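You operate a simulated robot arm through the tools that you are given. There is no shell and no other tool.

The job below is to be done with a simulated robot arm. You get a single attempt, and the scene is never put back.

## Task
Close the black tin and the green box; grey cloth into the drawer.
Fine: the oak cabinet drawer, shut again. Where these are worked on the way, their far stop is far enough and under half their travel is too little: oak cabinet drawer.

Only the result counts: the job must be done as asked and must still hold three seconds after the hand-in. Knocking over, shifting, dropping, spilling or breaking anything else fails it. Flat cloth is picked up by pressing the open fingertips on it (5 to 10 N) and closing them slowly along it; thin cloth reads only 2 to 8 mm in the jaws.

## Robot
A 6-joint arm with a two-finger parallel gripper, fixed in place. Base frame: the origin is on the floor under the middle of its stand, x ahead of it, y to its left, z up; the work surface is at about z = 62. Readings come in cm, rad, newtons and seconds.
With the tool pointing down near the work surface it reaches from about 38 to 84 cm from the base axis. Its first joint turns from -2.007 to 2.007 rad. Payload 4.2 kg.
The tool frame sits at the grasp point between the pads (the TCP): z along the fingers, y along the line on which they close. The tips reach 2.3 cm beyond it. Largest opening 9.4 cm; finger width 3.8, thickness 1; the body of the gripper, 5.4 by 9.6 cm, starts 3.9 cm behind the TCP.
Orientation is that of the tool frame in the base frame, as a unit quaternion [x, y, z, w]. With the fingers straight down and closing along the base's y, the tool's x points along the base's -x, its y along +y and its z along -z.

## Interface
- The arm moves only by the tool move_arm. Its argument "series" is a list of rows, each a list of 6 numbers: the shift along the tool's x, y, z in cm, then the turn, a rotation vector about the tool's x, y, z in rad. In form: [[tx, ty, tz, wx, wy, wz], ...]. A call has 1 to 20 rows; each row shifts and turns the commanded pose from where the row before left it, along the tool's axes as they then stand. "fingers" is the opening, from 0 (shut) to 1 (fully open), set as the call begins (left out, the last holds). Rows are played at 5 a second. More than 5 cm and 0.15 rad between two rows, or a gripper value outside its range, and nothing of the call is played. Where a pose cannot be reached the arm comes as near as it can. A force on the tool above 90 N (or 10 N above the force at the start of the call, whichever is more), or a blocked arm, ends the call early, and 0.2 s more pass. The fingers move at their own pace (about 10.8 cm/s each) and stop on an object; they squeeze with about 22 N. The grip force told is the motor's: it shows also when the fingers shut on nothing. Time passes only in rows, and 0.2 s behind the last, so rows that do not move let the fingers close. It gives the time, the measured TCP pose, the force on the tool (base axes), the opening and the grip force at its end, in the units of the frame above (readings bear some noise), with the torque about the TCP (base axes, N m) and any sound that the robot's microphone picked up, and new pictures: "pictures" is both (left out), scene, wrist or none.
- Cameras (640 x 400 px; columns grow to the right, rows downward): "scene" is fixed at [5.07, 65.04, 135.95]; the picture's right is [-0.69, -0.73, 0.00], its down [-0.38, 0.35, -0.86] and it looks along [0.62, -0.59, -0.52] (base axes); focal length 350 px, centre (320, 200). "wrist" rides on the gripper at [8.6, 1.6, -7.4] in the tool frame; the picture's right is [-0.18, 0.98, 0.00], its down [-0.58, -0.11, -0.81] and it looks along [-0.79, -0.15, 0.59] (tool axes); focal length 243 px, centre (320, 200). There is no depth. A picture from a camera that has moved, and an enlarged one, comes with that camera's place and axes in the base frame and with its lens.
- lift_body(by): slides the trunk up (or, below 0, down) by that many cm; the arm rides with it, the base frame stays. It gives what a move gives, with no picture.
- zoom(camera, box): a new picture of the part [left, top, right, bottom] of that camera's present view, enlarged. The clock stands still meanwhile.
- finish_job(): hands the job in; it is judged then, once.

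Nothing tells you positions but the pictures and the camera data. Unless the task says otherwise, let go and move clear before handing in.

The tools are called after "Request:" as name(argument=value, ...) on one line, values as JSON. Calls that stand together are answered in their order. move_arm: Moves the arm, as the interface text tells. Its arguments: {"type":"object","properties":{"series":{"type":"array","items":{"type":"array","items":{"type":"number"}}},"fingers":{"type":"number"},"pictures":{"type":"string","enum":["both","scene","wrist","none"]}},"required":["series"]} The other tools are called the same way: lift_body (by) moves the trunk up or down; zoom (camera, box) takes an enlarged picture of a part of a camera's view; finish_job () hands the job in.

At the start:

```text
time: 0.0
ee_pos: [57.22, -19.29, 98.77]
tcp_rot: [0.0, 1.0, 0.0, 0.0]
wrist_force: [0.6, -0.1, -0.1]
moment: [-0.02, 0.03, 0.0]
gripper_width: 9.42
finger_force: 0.1
trunk travel left (down, up): [-65.0, 34.0]
```

scene: 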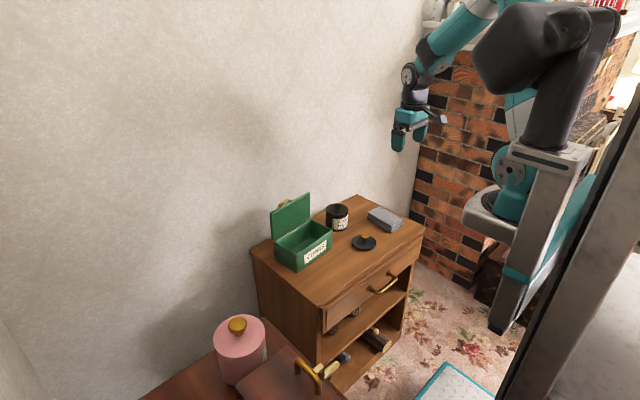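
wrist: 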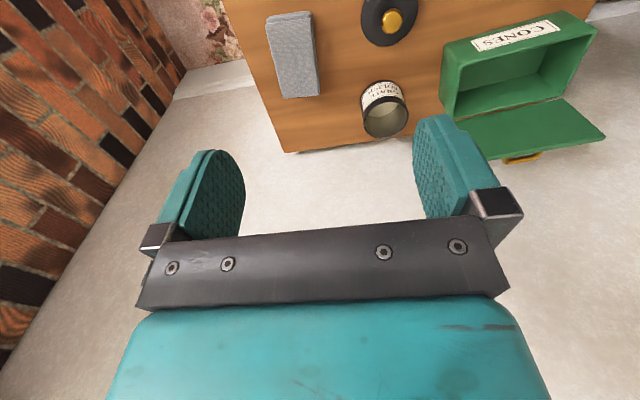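

I see a wooden cabinet with an open green box, a black tin with its lid lying beside it, a folded grey cloth, and a drawer with a brass handle. I'll zoom in first to locate everything.

Request:
zoom(camera="scene", box=[240, 180, 440, 305])

Request:
zoom(camera="scene", box=[310, 190, 410, 252])

Request:
zoom(camera="wrist", box=[240, 0, 620, 180])

Request:
zoom(camera="scene", box=[300, 250, 440, 390])

```text
3.20 times, centred on (340, 242) of scene
camera zoom: at [5.07, 65.04, 135.95], right [-0.69, -0.73, 0.0], down [-0.38, 0.35, -0.86], along [0.62, -0.59, -0.52], focal length 1121 px, centre (256, 64)
```

zoom: 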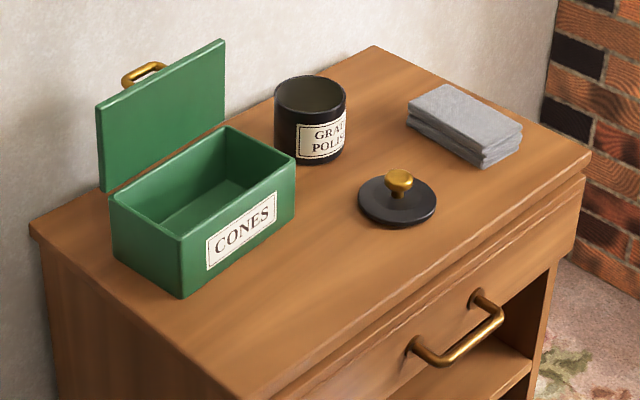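

```text
6.40 times, centred on (360, 221) of scene
camera zoom: at [5.07, 65.04, 135.95], right [-0.69, -0.73, 0.0], down [-0.38, 0.35, -0.86], along [0.62, -0.59, -0.52], focal length 2242 px, centre (64, 66)
```

zoom: 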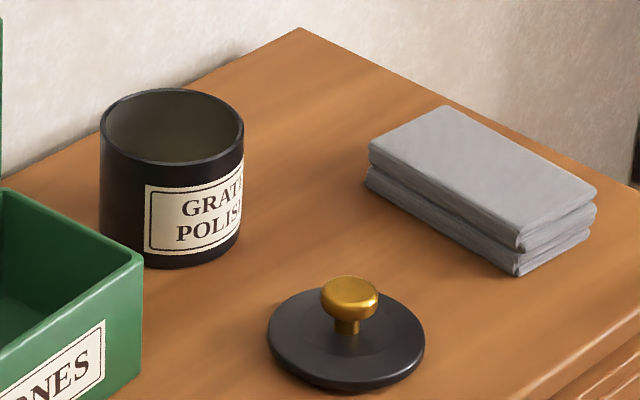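

```text
1.68 times, centred on (430, 90) of wrist
camera zoom: at [48.54, -17.72, 106.24], right [0.18, 0.98, 0.0], down [0.58, -0.11, 0.81], along [0.79, -0.15, -0.59], focal length 409 px, centre (135, 385)
```

zoom: 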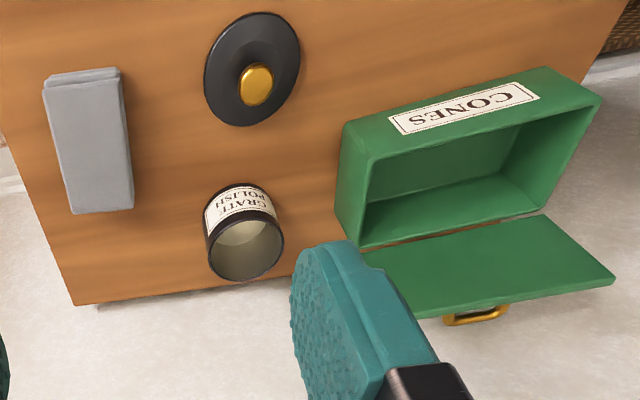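

```text
2.86 times, centred on (370, 320) of scene
camera zoom: at [5.07, 65.04, 135.95], right [-0.69, -0.73, 0.0], down [-0.38, 0.35, -0.86], along [0.62, -0.59, -0.52], focal length 1001 px, centre (177, -143)
```

zoom: 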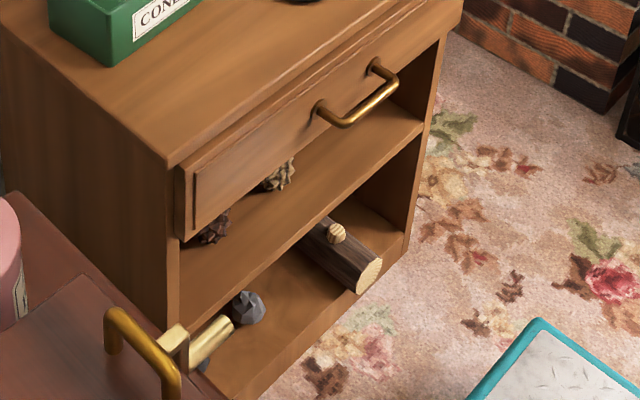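

The lid with the brass knob is at about (62.7, -10), the tin at about (76.3, -10.9) with its rim near z 69, and the cloth at x 60–71, y -29 to -21. The green box is at x 67–78, y -1 to 17 with its lid upright, and the drawer handle is near (49.6, -7, 54). I'll start with the tin lid and move above its knob.

Request:
move_arm(series=[[-1.1, 1.86, 3.76, 0, 0, 0], [-1.1, 1.86, 3.76, 0, 0, 0], [-1.1, 1.86, 3.76, 0, 0, 0], [-1.1, 1.86, 3.76, 0, 0, 0], [-1.1, 1.86, 3.76, 0, 0, 0], [0, 0, 0, 0, 0, 0]], fingers=1)

```text
time: 1.4
ee_pos: [62.71, -10.05, 79.97]
tcp_rot: [0.001, 1.0, 0.0, 0.001]
wrist_force: [0.1, 1.2, -0.4]
moment: [0.01, -0.02, 0.03]
gripper_width: 9.4
finger_force: 0.1
trunk travel left (down, up): [-65.0, 34.0]
camera wrist: at [54.09, -8.41, 87.46], right [0.19, 0.98, 0.0], down [0.58, -0.11, 0.81], along [0.79, -0.15, -0.59], focal length 243 px, centre (320, 200)
```

scene: 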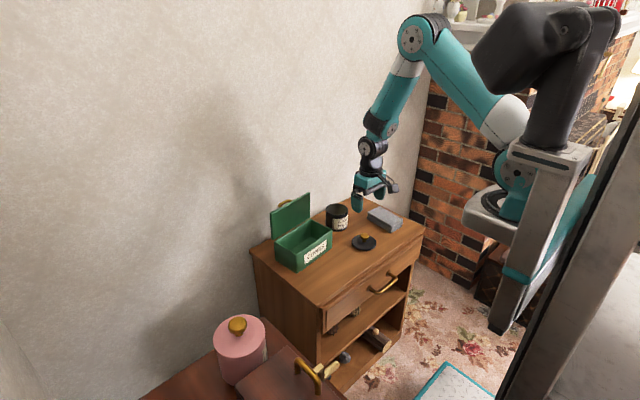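
wrist: 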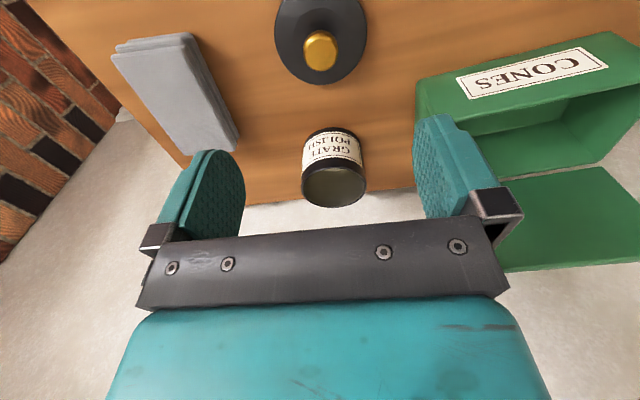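

The knob measures about (62.8, -10.0), almost directly under the hand. I'll lower partway and look at it closely.

Request:
move_arm(series=[[0, 0, 3, 0, 0, 0], [0, 0, 3, 0, 0, 0], [0, 0, 3, 0, 0, 0], [0, 0, 0, 0, 0, 0]], fingers=0.6)

Request:
zoom(camera="wrist", box=[200, 0, 440, 150])

Request:
zoom(camera="scene", box=[320, 190, 400, 240])

```text
time: 2.4
ee_pos: [62.64, -10.01, 70.82]
tcp_rot: [-0.001, 1.0, 0.0, 0.0]
wrist_force: [0.0, 0.4, -0.5]
moment: [0.01, -0.01, 0.01]
gripper_width: 5.65
finger_force: 0.0
trunk travel left (down, up): [-65.0, 34.0]
camera wrist: at [54.14, -8.41, 78.43], right [0.18, 0.98, 0.0], down [0.58, -0.11, 0.81], along [0.79, -0.15, -0.59], focal length 243 px, centre (320, 200)
```

scene: 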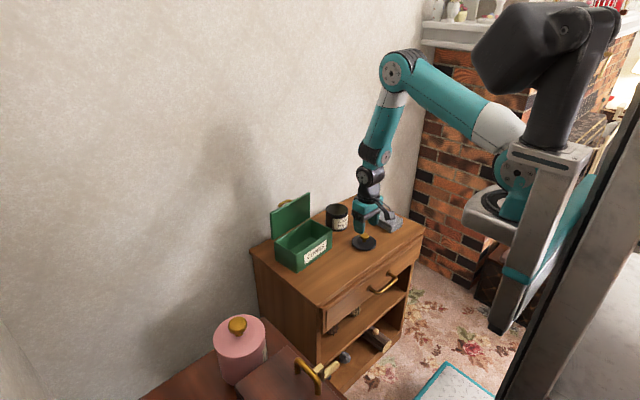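
wrist: 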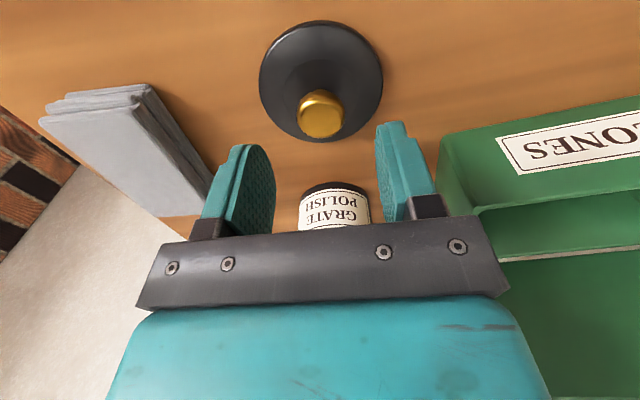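

```text
2.67 times, centred on (320, 75) of wrist
camera zoom: at [54.14, -8.41, 78.43], right [0.18, 0.98, 0.0], down [0.58, -0.11, 0.81], along [0.79, -0.15, -0.59], focal length 647 px, centre (320, 533)
```

zoom: 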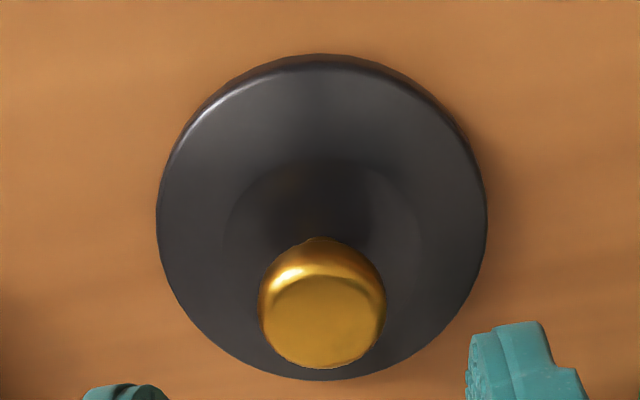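

```text
8.00 times, centred on (360, 215) of scene
camera zoom: at [5.07, 65.04, 135.95], right [-0.69, -0.73, 0.0], down [-0.38, 0.35, -0.86], along [0.62, -0.59, -0.52], focal length 2802 px, centre (0, 80)
```

zoom: 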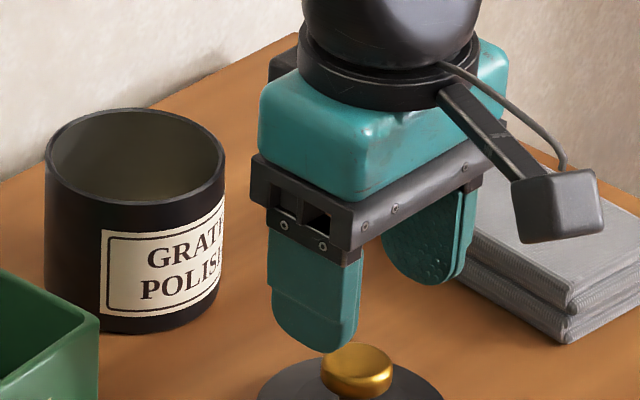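

The knob is centred at about (62.9, -9.9) with its top at z≈65.7. I'll lower around it and grip.

Request:
move_arm(series=[[-0.1, 0.05, 1.5, 0, 0, 0], [-0.1, 0.05, 1.5, 0, 0, 0], [0, 0, 1.3, 0, 0, 0], [0, 0, 0, 0, 0, 0]])

Request:
zoom(camera="scene", box=[330, 200, 400, 255])

Request:
zoom(camera="wrist", box=[200, 60, 440, 240])

```text
time: 3.4
ee_pos: [62.91, -9.9, 66.57]
tcp_rot: [0.0, 1.0, -0.001, 0.0]
wrist_force: [0.0, 0.0, 0.6]
moment: [0.0, 0.02, -0.02]
gripper_width: 5.63
finger_force: 0.1
trunk travel left (down, up): [-65.0, 34.0]
camera wrist: at [54.26, -8.33, 74.08], right [0.18, 0.98, 0.0], down [0.58, -0.11, 0.81], along [0.79, -0.15, -0.59], focal length 243 px, centre (320, 200)
```

scene: 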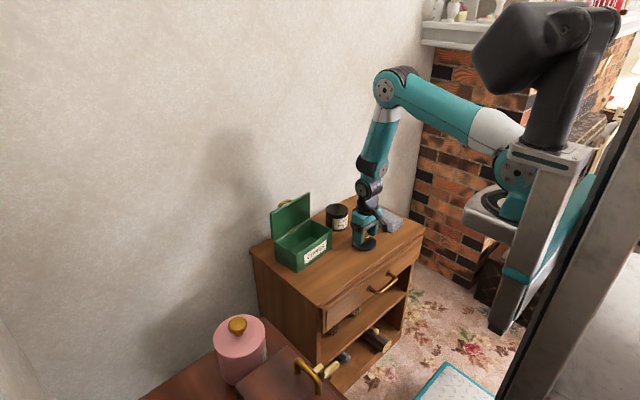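
wrist: 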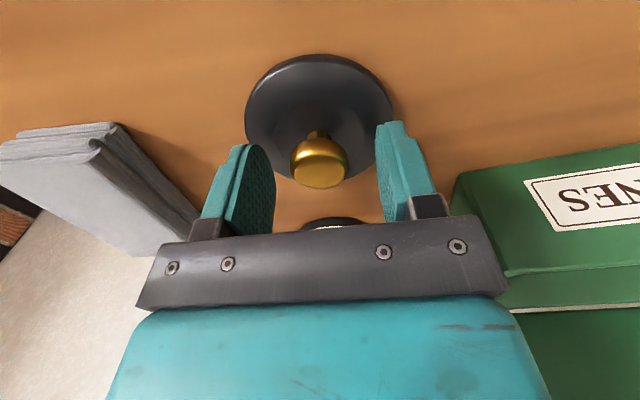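

```text
7.27 times, centred on (365, 228) of scene
camera zoom: at [5.07, 65.04, 135.95], right [-0.69, -0.73, 0.0], down [-0.38, 0.35, -0.86], along [0.62, -0.59, -0.52], focal length 2548 px, centre (-7, 0)
```

zoom: 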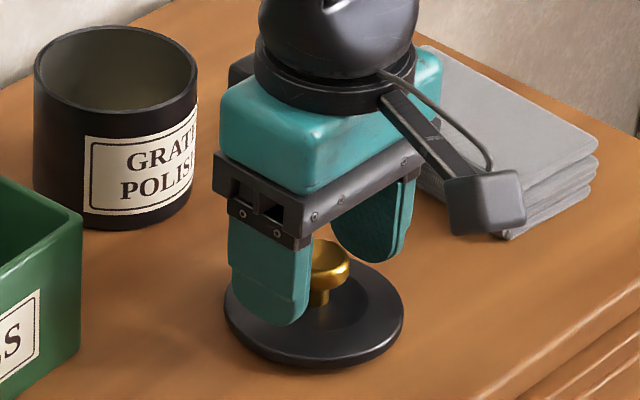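

```text
2.22 times, centred on (320, 150) of wrist
camera zoom: at [54.26, -8.33, 74.08], right [0.18, 0.98, 0.0], down [0.58, -0.11, 0.81], along [0.79, -0.15, -0.59], focal length 539 px, centre (320, 311)
```

zoom: 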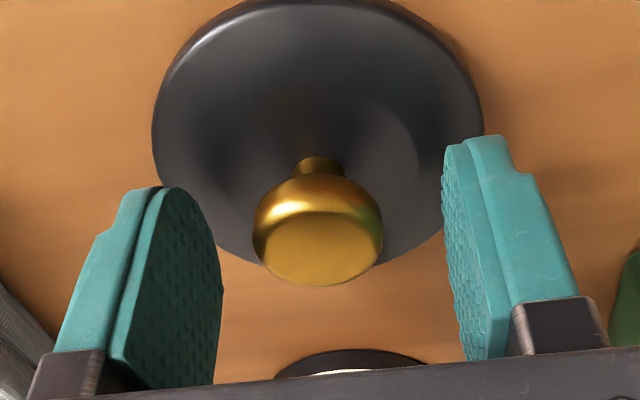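

The fingers straddle the knob and clear the disc. I'll close them now.

Request:
move_arm(series=[[0, 0, 0, 0, 0, 0], [0, 0, 0, 0, 0, 0], [0, 0, 0, 0, 0, 0], [0, 0, 0, 0, 0, 0]], fingers=0)

```text
time: 4.4
ee_pos: [62.89, -9.91, 66.66]
tcp_rot: [0.0, 1.0, 0.0, 0.0]
wrist_force: [0.6, -1.0, -0.2]
moment: [0.04, -0.03, -0.04]
gripper_width: 2.82
finger_force: 21.5
trunk travel left (down, up): [-65.0, 34.0]
camera wrist: at [54.27, -8.33, 74.1], right [0.18, 0.98, 0.0], down [0.58, -0.11, 0.81], along [0.79, -0.15, -0.59], focal length 243 px, centre (320, 200)
```

scene: 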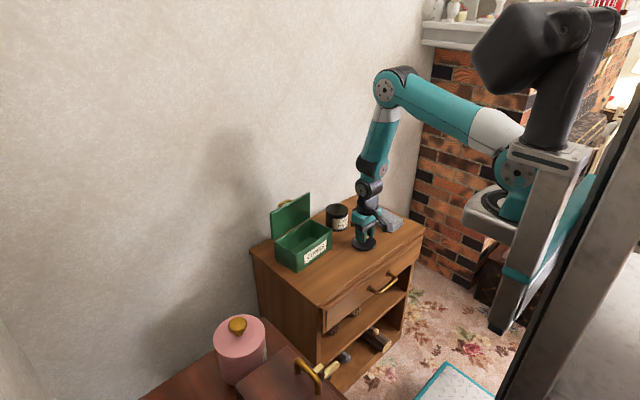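
wrist: 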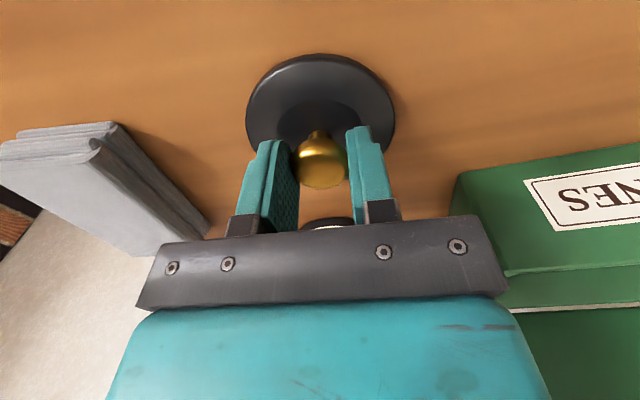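

The grip is firm at 2.8 cm. I'll lift and carry the lid above the tin.

Request:
move_arm(series=[[0, 0, -1, 0, 0, 0], [0, 0, -3, 0, 0, 0], [0, 0, -4, 0, 0, 0], [0, 0, -4, 0, 0, 0], [0, 0, 0, 0, 0, 0]], fingers=0)

Request:
zoom(camera="wrist", box=[200, 60, 440, 240])

Request:
zoom(camera="scene", box=[310, 180, 410, 252])

```text
time: 5.6
ee_pos: [62.9, -9.82, 78.79]
tcp_rot: [0.001, 1.0, 0.0, 0.001]
wrist_force: [0.3, 0.2, 0.3]
moment: [0.0, -0.02, -0.02]
gripper_width: 0.0
finger_force: 22.3
trunk travel left (down, up): [-65.0, 34.0]
camera wrist: at [54.27, -8.32, 86.2], right [0.18, 0.98, 0.0], down [0.58, -0.11, 0.81], along [0.79, -0.15, -0.59], focal length 243 px, centre (320, 200)
```

scene: 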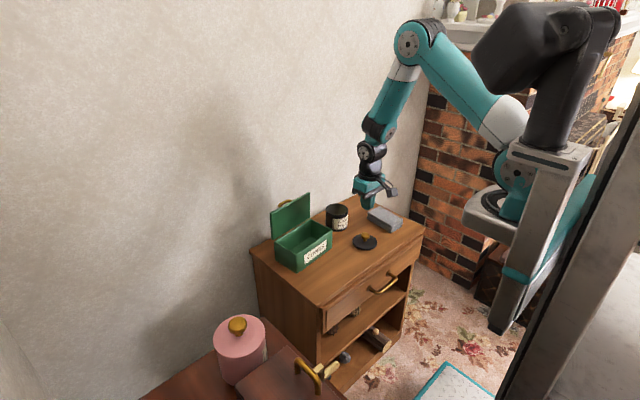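
wrist: 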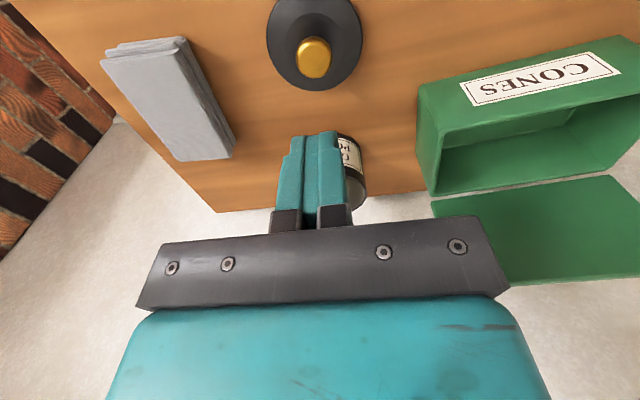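

```text
2.22 times, centred on (320, 150) of wrist
camera zoom: at [54.27, -8.32, 86.2], right [0.18, 0.98, 0.0], down [0.58, -0.11, 0.81], along [0.79, -0.15, -0.59], focal length 539 px, centre (320, 311)
```

zoom: 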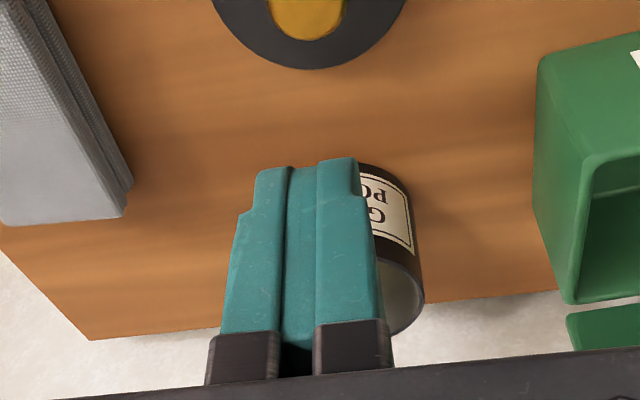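

```text
5.56 times, centred on (360, 216) of scene
camera zoom: at [5.07, 65.04, 135.95], right [-0.69, -0.73, 0.0], down [-0.38, 0.35, -0.86], along [0.62, -0.59, -0.52], focal length 1946 px, centre (98, 111)
```

zoom: 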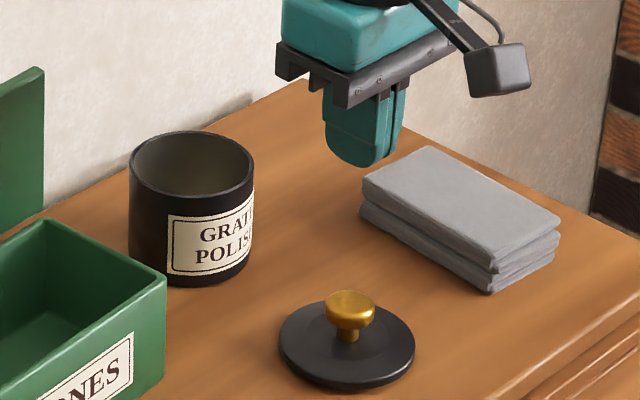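

The fingers slipped off the knob's rounded top, so I need a lower grip. I'll measure the knob and disc again.

Request:
zoom(camera="scene", box=[345, 225, 385, 255])

Request:
zoom(camera="wrist", box=[240, 0, 400, 110])

```text
13.33 times, centred on (365, 240) of scene
camera zoom: at [5.07, 65.04, 135.95], right [-0.69, -0.73, 0.0], down [-0.38, 0.35, -0.86], along [0.62, -0.59, -0.52], focal length 4670 px, centre (-280, -333)
```

zoom: 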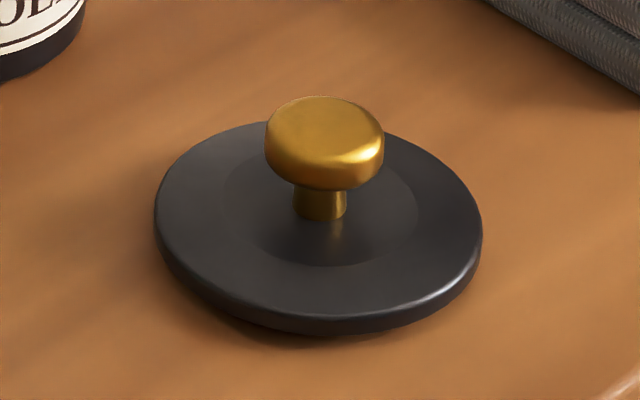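

```text
3.64 times, centred on (320, 55) of wrist
camera zoom: at [54.27, -8.32, 86.2], right [0.18, 0.98, 0.0], down [0.58, -0.11, 0.81], along [0.79, -0.15, -0.59], focal length 882 px, centre (320, 727)
```

zoom: 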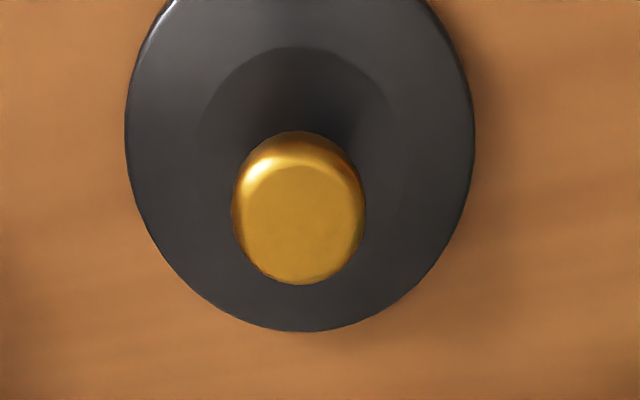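

The lid shifted very slightly, and the knob is now near (62.9, -10.35). I'll reopen, recentre and lower again, then feel for the disc surface.

Request:
move_arm(series=[[0, -0.25, 0, 0, 0, 0], [0, -0.25, 3, 0, 0, 0], [0, 0, 3, 0, 0, 0], [0, 0, 2.5, 0, 0, 0], [0, 0, 0, 0, 0, 0]], fingers=0.6, pictures="wrist")

Request:
zoom(camera="wrist", box=[200, 0, 440, 150])

```text
time: 6.8
ee_pos: [62.83, -10.44, 70.05]
tcp_rot: [0.0, 1.0, -0.001, 0.0]
wrist_force: [0.5, 0.5, -0.4]
moment: [-0.02, 0.01, 0.0]
gripper_width: 5.64
finger_force: 0.1
trunk travel left (down, up): [-65.0, 34.0]
camera wrist: at [54.23, -8.81, 77.67], right [0.18, 0.98, 0.0], down [0.58, -0.11, 0.81], along [0.79, -0.15, -0.59], focal length 243 px, centre (320, 200)
```

wrist: 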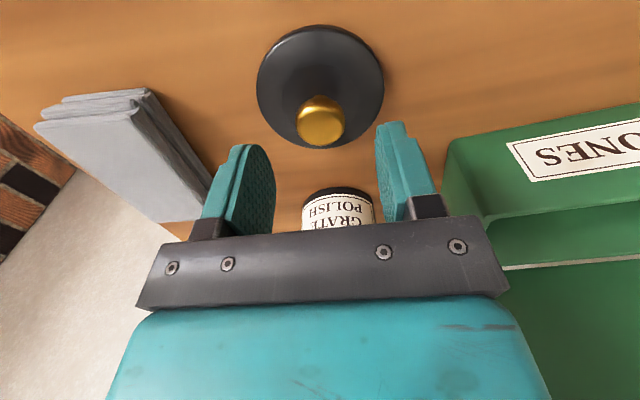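

```text
2.67 times, centred on (320, 75) of wrist
camera zoom: at [54.23, -8.81, 77.67], right [0.18, 0.98, 0.0], down [0.58, -0.11, 0.81], along [0.79, -0.15, -0.59], focal length 647 px, centre (320, 533)
```

zoom: 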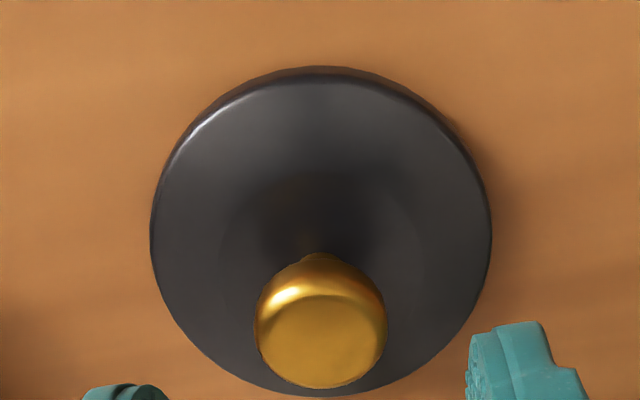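

Request:
move_arm(series=[[-0.05, 0.08, 1.5, 0, 0, 0], [0, 0, 1.5, 0, 0, 0], [0, 0, 0.9, 0, 0, 0], [0, 0, 0, 0, 0, 0]], pictures="none")

Request:
move_arm(series=[[0, 0, 0.2, 0, 0, 0], [0, 0, 0, 0, 0, 0]], pictures="wrist")

Request:
zoom(camera="scene", box=[340, 215, 390, 255])

```text
time: 7.8
ee_pos: [62.92, -10.43, 66.3]
tcp_rot: [0.0, 1.0, 0.0, -0.001]
wrist_force: [0.5, 0.0, -1.1]
moment: [0.01, 0.0, 0.01]
gripper_width: 5.62
finger_force: 0.1
trunk travel left (down, up): [-65.0, 34.0]
```

```text
time: 8.4
ee_pos: [62.91, -10.39, 66.14]
tcp_rot: [0.0, 1.0, 0.0, 0.0]
wrist_force: [0.0, 0.0, -0.5]
moment: [0.03, -0.02, 0.0]
gripper_width: 5.66
finger_force: 0.0
trunk travel left (down, up): [-65.0, 34.0]
camera wrist: at [54.31, -8.77, 73.57], right [0.18, 0.98, 0.0], down [0.58, -0.11, 0.81], along [0.79, -0.15, -0.59], focal length 243 px, centre (320, 200)
```

wrist: 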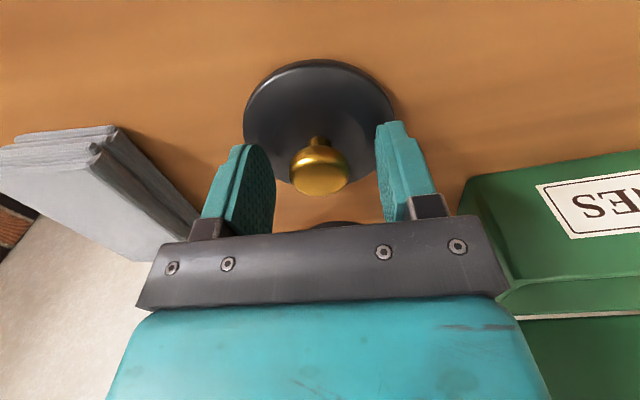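

```text
10.00 times, centred on (365, 235) of scene
camera zoom: at [5.07, 65.04, 135.95], right [-0.69, -0.73, 0.0], down [-0.38, 0.35, -0.86], along [0.62, -0.59, -0.52], focal length 3503 px, centre (-130, -150)
```

zoom: 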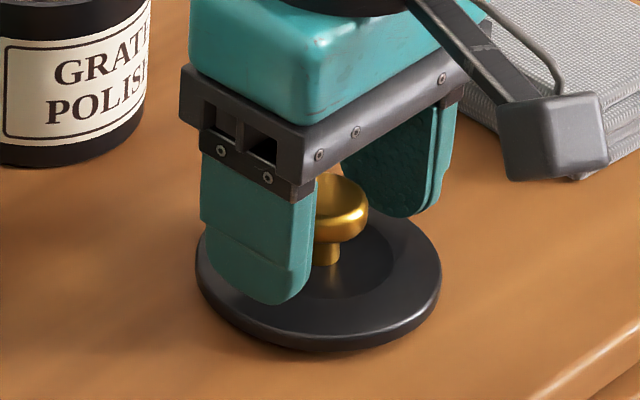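

The tips sit close above the disc. I'll lower a bit more in small steps, watching the force, before gripping.

Request:
move_arm(series=[[0, 0, 0.2, 0, 0, 0], [0, 0, 0, 0, 0, 0]], pictures="none")

Request:
move_arm(series=[[0, 0, 0.2, 0, 0, 0], [0, 0, 0, 0, 0, 0]], pictures="none")

```text
time: 9.0
ee_pos: [63.0, -10.33, 65.81]
tcp_rot: [0.0, 1.0, 0.0, 0.0]
wrist_force: [-0.2, 0.5, 0.7]
moment: [-0.02, 0.03, -0.02]
gripper_width: 5.65
finger_force: 0.1
trunk travel left (down, up): [-65.0, 34.0]
```

```text
time: 9.6
ee_pos: [62.98, -10.4, 65.59]
tcp_rot: [0.0, 1.0, 0.0, -0.001]
wrist_force: [0.2, -0.1, -0.2]
moment: [0.01, 0.02, -0.05]
gripper_width: 5.65
finger_force: 0.2
trunk travel left (down, up): [-65.0, 34.0]
```

Request:
move_arm(series=[[0, 0, 0.2, 0, 0, 0], [0, 0, 0, 0, 0, 0]], pictures="none")

Request:
zoom(camera="scene", box=[340, 215, 390, 255])

Request:
zoom(camera="wrist", box=[200, 60, 440, 240])

```text
time: 10.2
ee_pos: [62.9, -10.34, 65.59]
tcp_rot: [0.0, 1.0, 0.0, 0.0]
wrist_force: [-1.5, 0.0, 14.2]
moment: [0.02, 0.06, 0.0]
gripper_width: 5.65
finger_force: 0.1
trunk travel left (down, up): [-65.0, 34.0]
```

```text
10.00 times, centred on (365, 235) of scene
camera zoom: at [5.07, 65.04, 135.95], right [-0.69, -0.73, 0.0], down [-0.38, 0.35, -0.86], along [0.62, -0.59, -0.52], focal length 3503 px, centre (-130, -150)
```

zoom: 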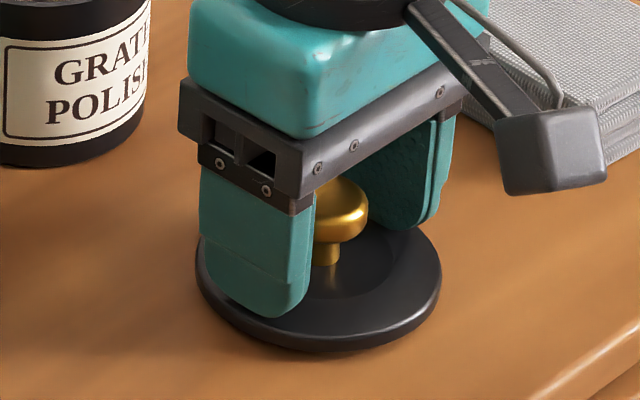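

```text
2.22 times, centred on (320, 150) of wrist
camera zoom: at [54.32, -8.77, 73.03], right [0.18, 0.98, 0.0], down [0.58, -0.11, 0.81], along [0.79, -0.15, -0.59], focal length 539 px, centre (320, 311)
```

zoom: 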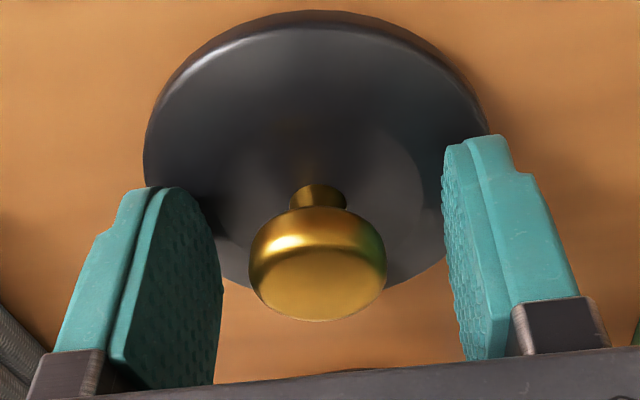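

Light contact at TCP z≈65.55 puts the disc top at about 63.25. I'll back up slightly, close firmly for longer, and lift slowly.

Request:
move_arm(series=[[0, 0, -0.3, 0, 0, 0], [0, 0, 0, 0, 0, 0]], pictures="none")

Request:
move_arm(series=[[0, 0, 0, 0, 0, 0], [0, 0, 0, 0, 0, 0], [0, 0, 0, 0, 0, 0], [0, 0, 0, 0, 0, 0], [0, 0, 0, 0, 0, 0], [0, 0, 0, 0, 0, 0]], pictures="none", fingers=0.2)

Request:
move_arm(series=[[0, 0, -0.2, 0, 0, 0], [0, 0, -0.2, 0, 0, 0], [0, 0, -0.2, 0, 0, 0], [0, 0, -0.2, 0, 0, 0], [0, 0, -0.2, 0, 0, 0], [0, 0, 0, 0, 0, 0]], pictures="wrist", fingers=0)

Request:
zoom(camera="scene", box=[340, 215, 390, 255])

```text
time: 10.8
ee_pos: [62.94, -10.31, 65.79]
tcp_rot: [0.0, 1.0, 0.0, 0.0]
wrist_force: [-0.2, -0.6, 1.1]
moment: [-0.04, -0.04, 0.01]
gripper_width: 5.63
finger_force: 0.1
trunk travel left (down, up): [-65.0, 34.0]
```

```text
time: 12.2
ee_pos: [62.91, -10.28, 65.82]
tcp_rot: [0.0, 1.0, 0.0, 0.0]
wrist_force: [-0.1, 0.4, 0.5]
moment: [0.0, -0.01, 0.0]
gripper_width: 2.88
finger_force: 22.0
trunk travel left (down, up): [-65.0, 34.0]
```

```text
time: 13.6
ee_pos: [62.9, -10.37, 66.81]
tcp_rot: [0.0, 1.0, 0.0, 0.001]
wrist_force: [0.8, 0.8, -0.5]
moment: [-0.02, 0.01, -0.05]
gripper_width: 2.87
finger_force: 22.2
trunk travel left (down, up): [-65.0, 34.0]
camera wrist: at [54.29, -8.76, 74.24], right [0.18, 0.98, 0.0], down [0.58, -0.11, 0.81], along [0.79, -0.15, -0.59], focal length 243 px, centre (320, 200)
```

wrist: 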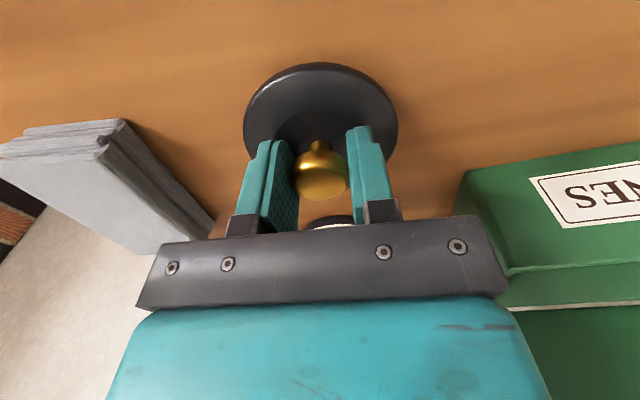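

```text
10.00 times, centred on (365, 235) of scene
camera zoom: at [5.07, 65.04, 135.95], right [-0.69, -0.73, 0.0], down [-0.38, 0.35, -0.86], along [0.62, -0.59, -0.52], focal length 3503 px, centre (-130, -150)
```

zoom: 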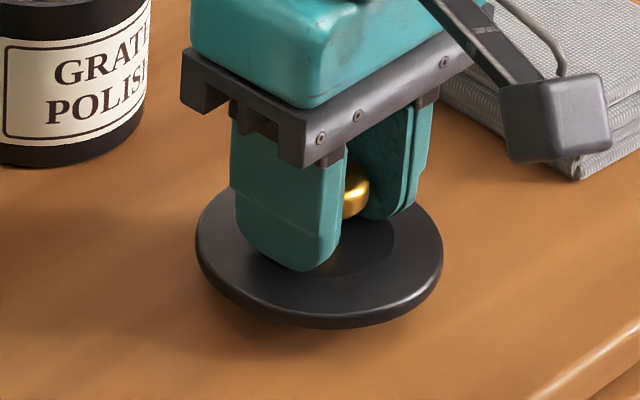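

The lid is lifting with the grip. I'll raise it gently and bring it over the tin.

Request:
move_arm(series=[[0, 0, -0.5, 0, 0, 0], [0, 0, -1, 0, 0, 0], [0, 0, -1.5, 0, 0, 0], [0, 0, -1.5, 0, 0, 0], [0, 0, -1.5, 0, 0, 0], [0, 0, -1.5, 0, 0, 0], [0, 0, -1.5, 0, 0, 0], [0, 0, -0.5, 0, 0, 0], [0, 0, 0, 0, 0, 0]], pictures="none")

Request:
move_arm(series=[[-0.7, 0, 0, 0, 0, 0], [-1.5, 0, 0, 0, 0, 0], [-2, -0.1, 0, 0, 0, 0], [-2, -0.1, 0, 0, 0, 0], [-2, -0.1, 0, 0, 0, 0], [-2, -0.1, 0, 0, 0, 0], [-1.6, 0, 0, 0, 0, 0], [-1, 0, 0, 0, 0, 0], [-0.6, 0, 0, 0, 0, 0], [0, 0, 0, 0, 0, 0]])

Request:
zoom(camera="scene", box=[310, 180, 370, 235])

Request:
zoom(camera="wrist", box=[200, 60, 440, 240])

```text
time: 15.6
ee_pos: [62.82, -10.33, 76.3]
tcp_rot: [0.0, 1.0, 0.0, 0.0]
wrist_force: [0.2, -0.2, -0.7]
moment: [-0.02, 0.02, 0.01]
gripper_width: 2.9
finger_force: 22.1
trunk travel left (down, up): [-65.0, 34.0]
```

```text
time: 17.8
ee_pos: [76.43, -10.79, 76.37]
tcp_rot: [0.001, 1.0, 0.0, -0.001]
wrist_force: [-0.7, -0.8, -0.2]
moment: [0.01, -0.02, -0.01]
gripper_width: 2.88
finger_force: 21.8
trunk travel left (down, up): [-65.0, 34.0]
camera wrist: at [67.7, -9.18, 83.78], right [0.18, 0.98, 0.0], down [0.58, -0.11, 0.81], along [0.79, -0.15, -0.59], focal length 243 px, centre (320, 200)
```

scene: 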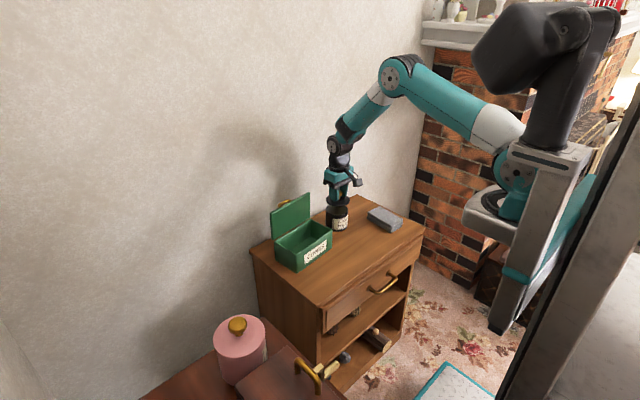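
wrist: 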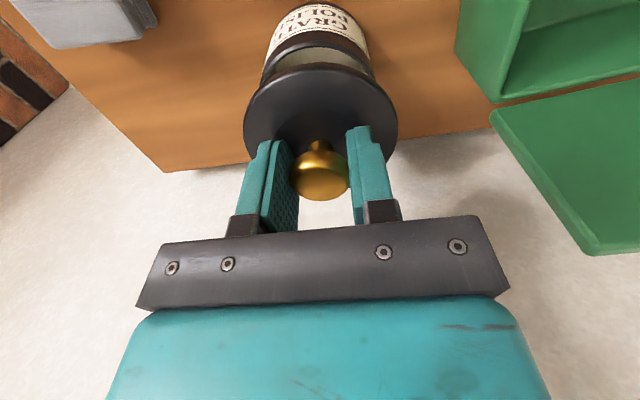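

```text
7.27 times, centred on (340, 208) of scene
camera zoom: at [5.07, 65.04, 135.95], right [-0.69, -0.73, 0.0], down [-0.38, 0.35, -0.86], along [0.62, -0.59, -0.52], focal length 2548 px, centre (174, 146)
```

zoom: 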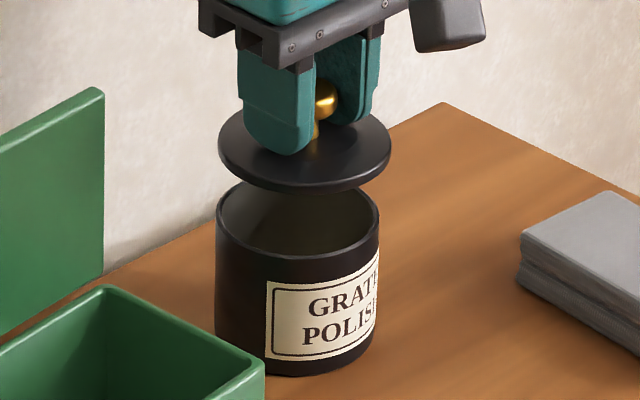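

```text
2.22 times, centred on (320, 150) of wrist
camera zoom: at [67.7, -9.18, 83.78], right [0.18, 0.98, 0.0], down [0.58, -0.11, 0.81], along [0.79, -0.15, -0.59], focal length 539 px, centre (320, 311)
```

zoom: 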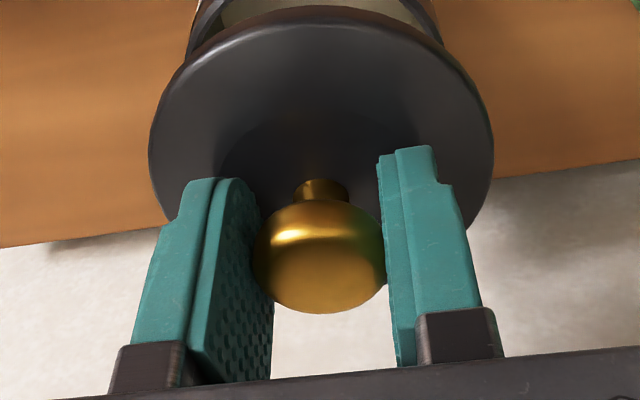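

The lid is held above the tin. I'll lower it to just above the rim and check alignment from both cameras.

Request:
move_arm(series=[[-0.1, 0, 0.8, 0, 0, 0], [-0.1, 0, 0.8, 0, 0, 0], [0, 0, 0.8, 0, 0, 0], [0, 0, 0, 0, 0, 0]])

Request:
zoom(camera="scene", box=[320, 195, 360, 235])

Request:
zoom(camera="wrist", box=[220, 0, 420, 150])

```text
time: 18.8
ee_pos: [76.56, -10.79, 73.84]
tcp_rot: [0.0, 1.0, 0.0, 0.001]
wrist_force: [0.1, 1.0, 0.4]
moment: [0.01, -0.05, 0.01]
gripper_width: 2.89
finger_force: 21.5
trunk travel left (down, up): [-65.0, 34.0]
camera wrist: at [67.92, -9.21, 81.34], right [0.18, 0.98, 0.0], down [0.58, -0.11, 0.81], along [0.79, -0.15, -0.59], focal length 243 px, centre (320, 200)
```

scene: 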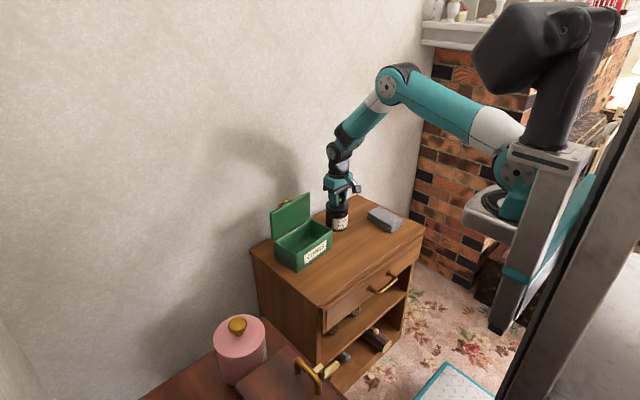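
wrist: 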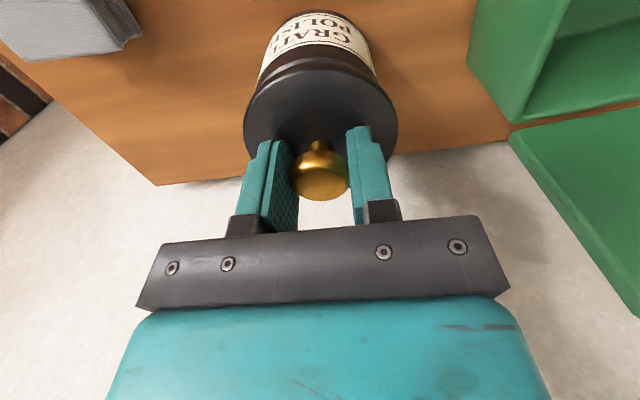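

```text
10.00 times, centred on (340, 215) of scene
camera zoom: at [5.07, 65.04, 135.95], right [-0.69, -0.73, 0.0], down [-0.38, 0.35, -0.86], along [0.62, -0.59, -0.52], focal length 3503 px, centre (120, 50)
```

zoom: 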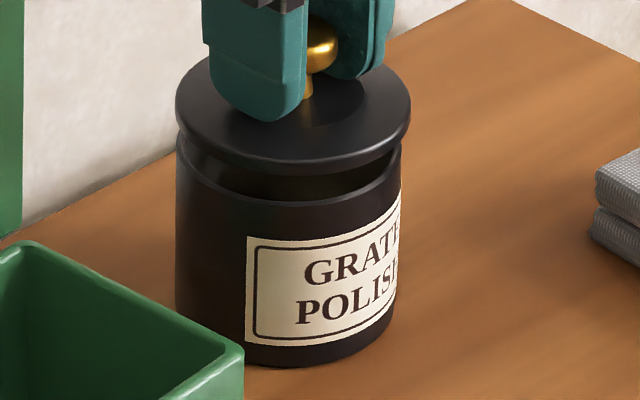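

```text
2.67 times, centred on (320, 75) of wrist
camera zoom: at [67.92, -9.21, 81.34], right [0.18, 0.98, 0.0], down [0.58, -0.11, 0.81], along [0.79, -0.15, -0.59], focal length 647 px, centre (320, 533)
```

zoom: 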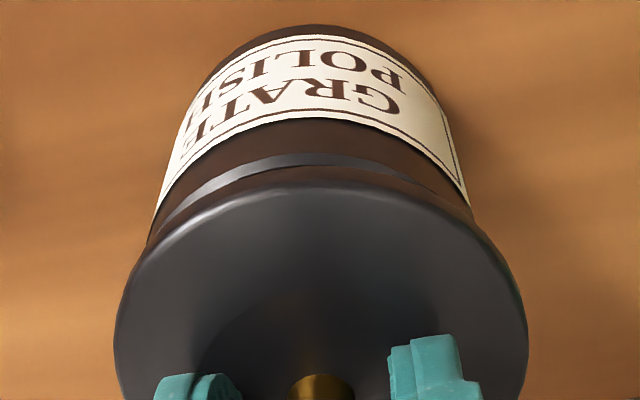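

Alignment is within a few millimetres; the tin seems about 0.3 cm further out in x. I'll correct that and lower until contact.

Request:
move_arm(series=[[-0.3, 0, 0.2, 0, 0, 0], [0, 0, 0.2, 0, 0, 0], [0, 0, 0.2, 0, 0, 0], [0, 0, 0, 0, 0, 0]], pictures="none")

Request:
move_arm(series=[[0, 0, 0.2, 0, 0, 0], [0, 0, 0, 0, 0, 0]], pictures="wrist")

Request:
zoom(camera="scene", box=[320, 195, 360, 235])

Request:
zoom(camera="wrist", box=[220, 0, 420, 150])

```text
time: 19.8
ee_pos: [76.96, -10.81, 73.3]
tcp_rot: [0.0, 1.0, 0.0, 0.0]
wrist_force: [-0.4, -0.4, -0.5]
moment: [0.01, 0.0, 0.02]
gripper_width: 2.88
finger_force: 22.1
trunk travel left (down, up): [-65.0, 34.0]
```

```text
time: 20.4
ee_pos: [76.78, -10.86, 73.03]
tcp_rot: [-0.001, 1.0, 0.0, 0.001]
wrist_force: [-0.2, -0.2, -0.7]
moment: [0.02, -0.02, -0.01]
gripper_width: 2.89
finger_force: 21.4
trunk travel left (down, up): [-65.0, 34.0]
camera wrist: at [68.23, -9.19, 80.53], right [0.18, 0.98, 0.0], down [0.58, -0.11, 0.81], along [0.79, -0.15, -0.59], focal length 243 px, centre (320, 200)
```

wrist: 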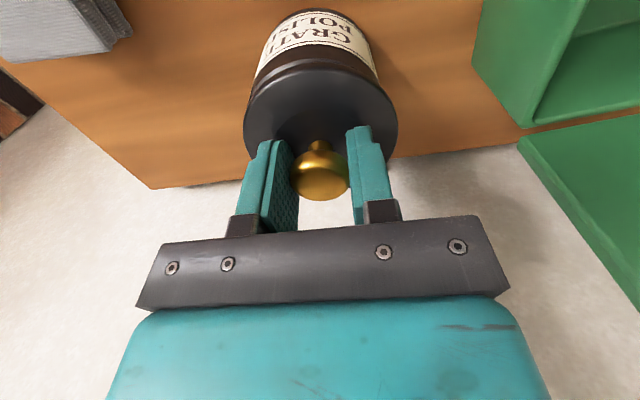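

```text
10.00 times, centred on (340, 215) of scene
camera zoom: at [5.07, 65.04, 135.95], right [-0.69, -0.73, 0.0], down [-0.38, 0.35, -0.86], along [0.62, -0.59, -0.52], focal length 3503 px, centre (120, 50)
```

zoom: 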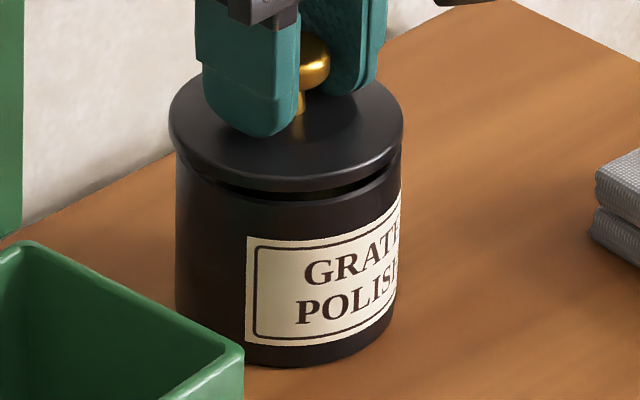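

```text
2.67 times, centred on (320, 75) of wrist
camera zoom: at [68.23, -9.19, 80.53], right [0.18, 0.98, 0.0], down [0.58, -0.11, 0.81], along [0.79, -0.15, -0.59], focal length 647 px, centre (320, 533)
```

zoom: 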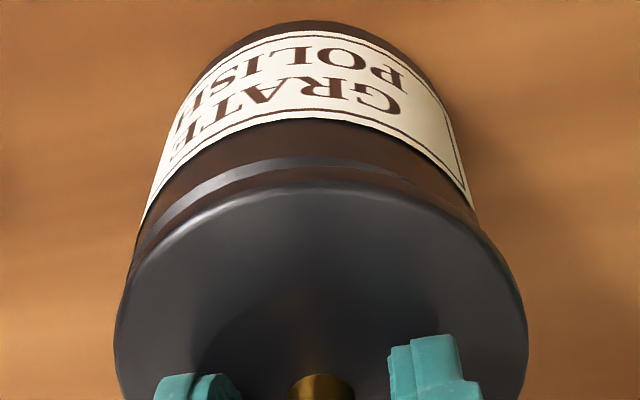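

Alignment looks good from both views. I'll keep lowering in small steps until it seats.

Request:
move_arm(series=[[0.1, 0, 0.2, 0, 0, 0], [0, 0, 0, 0, 0, 0]], pictures="none")

Request:
move_arm(series=[[0, 0, 0.2, 0, 0, 0], [0, 0, 0, 0, 0, 0]], pictures="none")

Request:
zoom(camera="scene", box=[320, 195, 360, 235])

```text
time: 21.0
ee_pos: [76.73, -10.86, 72.88]
tcp_rot: [0.001, 1.0, -0.001, 0.0]
wrist_force: [0.0, 0.5, 0.5]
moment: [-0.02, -0.01, -0.02]
gripper_width: 2.87
finger_force: 22.1
trunk travel left (down, up): [-65.0, 34.0]
```

```text
time: 21.6
ee_pos: [76.59, -10.88, 72.7]
tcp_rot: [0.0, 1.0, 0.0, 0.0]
wrist_force: [-0.2, -1.3, 0.5]
moment: [-0.03, -0.03, -0.02]
gripper_width: 2.86
finger_force: 21.9
trunk travel left (down, up): [-65.0, 34.0]
```

```text
10.00 times, centred on (340, 215) of scene
camera zoom: at [5.07, 65.04, 135.95], right [-0.69, -0.73, 0.0], down [-0.38, 0.35, -0.86], along [0.62, -0.59, -0.52], focal length 3503 px, centre (120, 50)
```

zoom: 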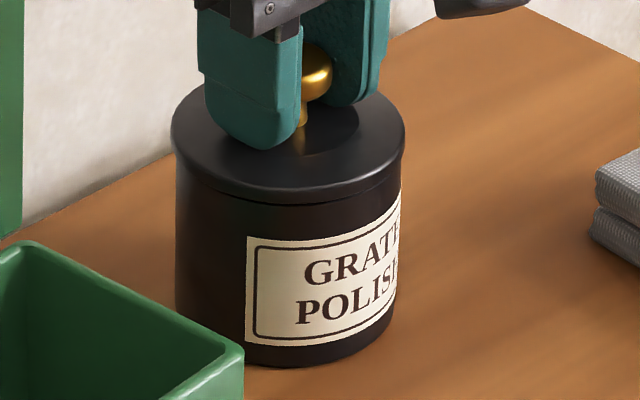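

Request:
move_arm(series=[[0, 0, 0.15, 0, 0, 0], [0, 0, 0, 0, 0, 0]], pictures="none")

Request:
move_arm(series=[[0, 0, 0.15, 0, 0, 0], [0, 0, 0, 0, 0, 0]], pictures="none")

Request:
zoom(camera="scene", box=[320, 195, 360, 235])

Request:
zoom(camera="wrist", box=[220, 0, 420, 150])

```text
time: 22.2
ee_pos: [76.76, -10.75, 72.55]
tcp_rot: [0.0, 1.0, 0.0, 0.0]
wrist_force: [0.2, -0.6, 0.1]
moment: [0.0, 0.02, -0.03]
gripper_width: 2.9
finger_force: 21.6
trunk travel left (down, up): [-65.0, 34.0]
```

```text
time: 22.8
ee_pos: [76.69, -10.71, 72.48]
tcp_rot: [0.0, 1.0, 0.0, 0.0]
wrist_force: [0.4, 0.2, -0.6]
moment: [0.0, -0.03, -0.02]
gripper_width: 2.91
finger_force: 21.7
trunk travel left (down, up): [-65.0, 34.0]
```

```text
10.00 times, centred on (340, 215) of scene
camera zoom: at [5.07, 65.04, 135.95], right [-0.69, -0.73, 0.0], down [-0.38, 0.35, -0.86], along [0.62, -0.59, -0.52], focal length 3503 px, centre (120, 50)
```

zoom: 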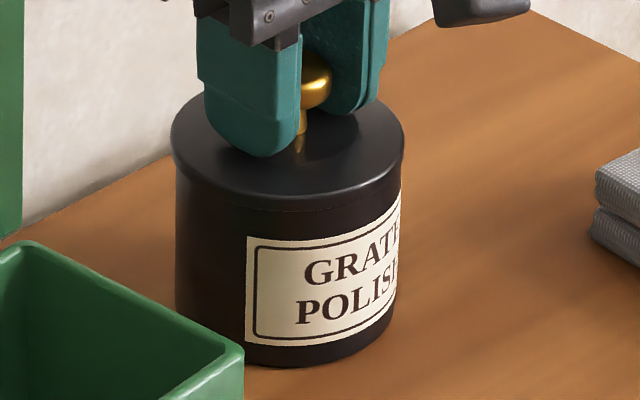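

```text
2.67 times, centred on (320, 75) of wrist
camera zoom: at [68.1, -9.15, 79.83], right [0.18, 0.98, 0.0], down [0.58, -0.11, 0.81], along [0.79, -0.15, -0.59], focal length 647 px, centre (320, 533)
```

zoom: 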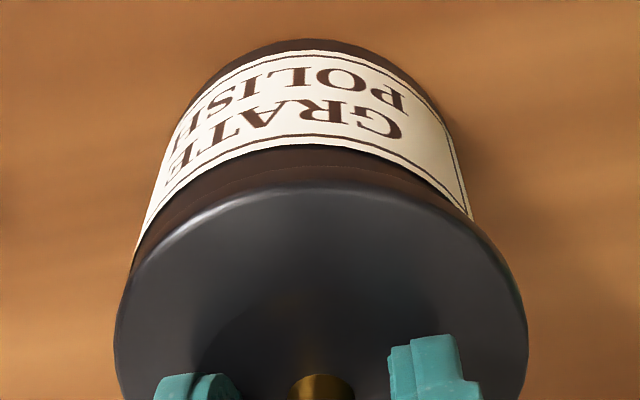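

Request:
move_arm(series=[[0, 0, 0.15, 0, 0, 0], [0, 0, 0, 0, 0, 0]], pictures="none")

Request:
move_arm(series=[[0, 0, 0.15, 0, 0, 0], [0, 0, 0, 0, 0, 0]], pictures="none")

Request:
zoom(camera="scene", box=[320, 195, 360, 235])

```text
time: 23.4
ee_pos: [76.72, -10.89, 72.36]
tcp_rot: [0.0, 1.0, 0.0, 0.001]
wrist_force: [-2.4, 0.6, 8.8]
moment: [-0.04, 0.16, 0.0]
gripper_width: 2.88
finger_force: 22.3
trunk travel left (down, up): [-65.0, 34.0]
```

```text
time: 24.0
ee_pos: [76.71, -10.82, 72.28]
tcp_rot: [0.001, 1.0, 0.0, 0.002]
wrist_force: [-6.1, -1.2, 24.2]
moment: [-0.1, 0.14, -0.01]
gripper_width: 2.88
finger_force: 22.1
trunk travel left (down, up): [-65.0, 34.0]
```

```text
10.00 times, centred on (340, 215) of scene
camera zoom: at [5.07, 65.04, 135.95], right [-0.69, -0.73, 0.0], down [-0.38, 0.35, -0.86], along [0.62, -0.59, -0.52], focal length 3503 px, centre (120, 50)
```

zoom: 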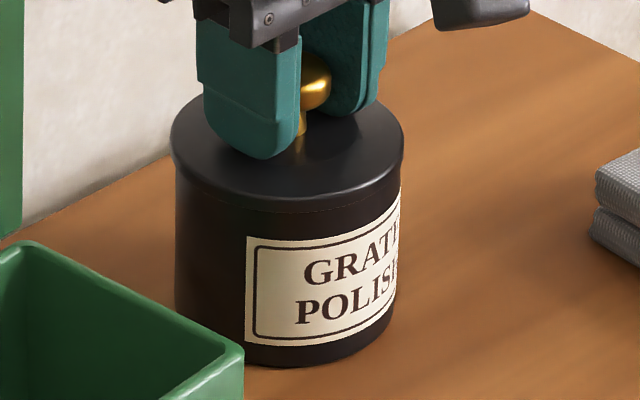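

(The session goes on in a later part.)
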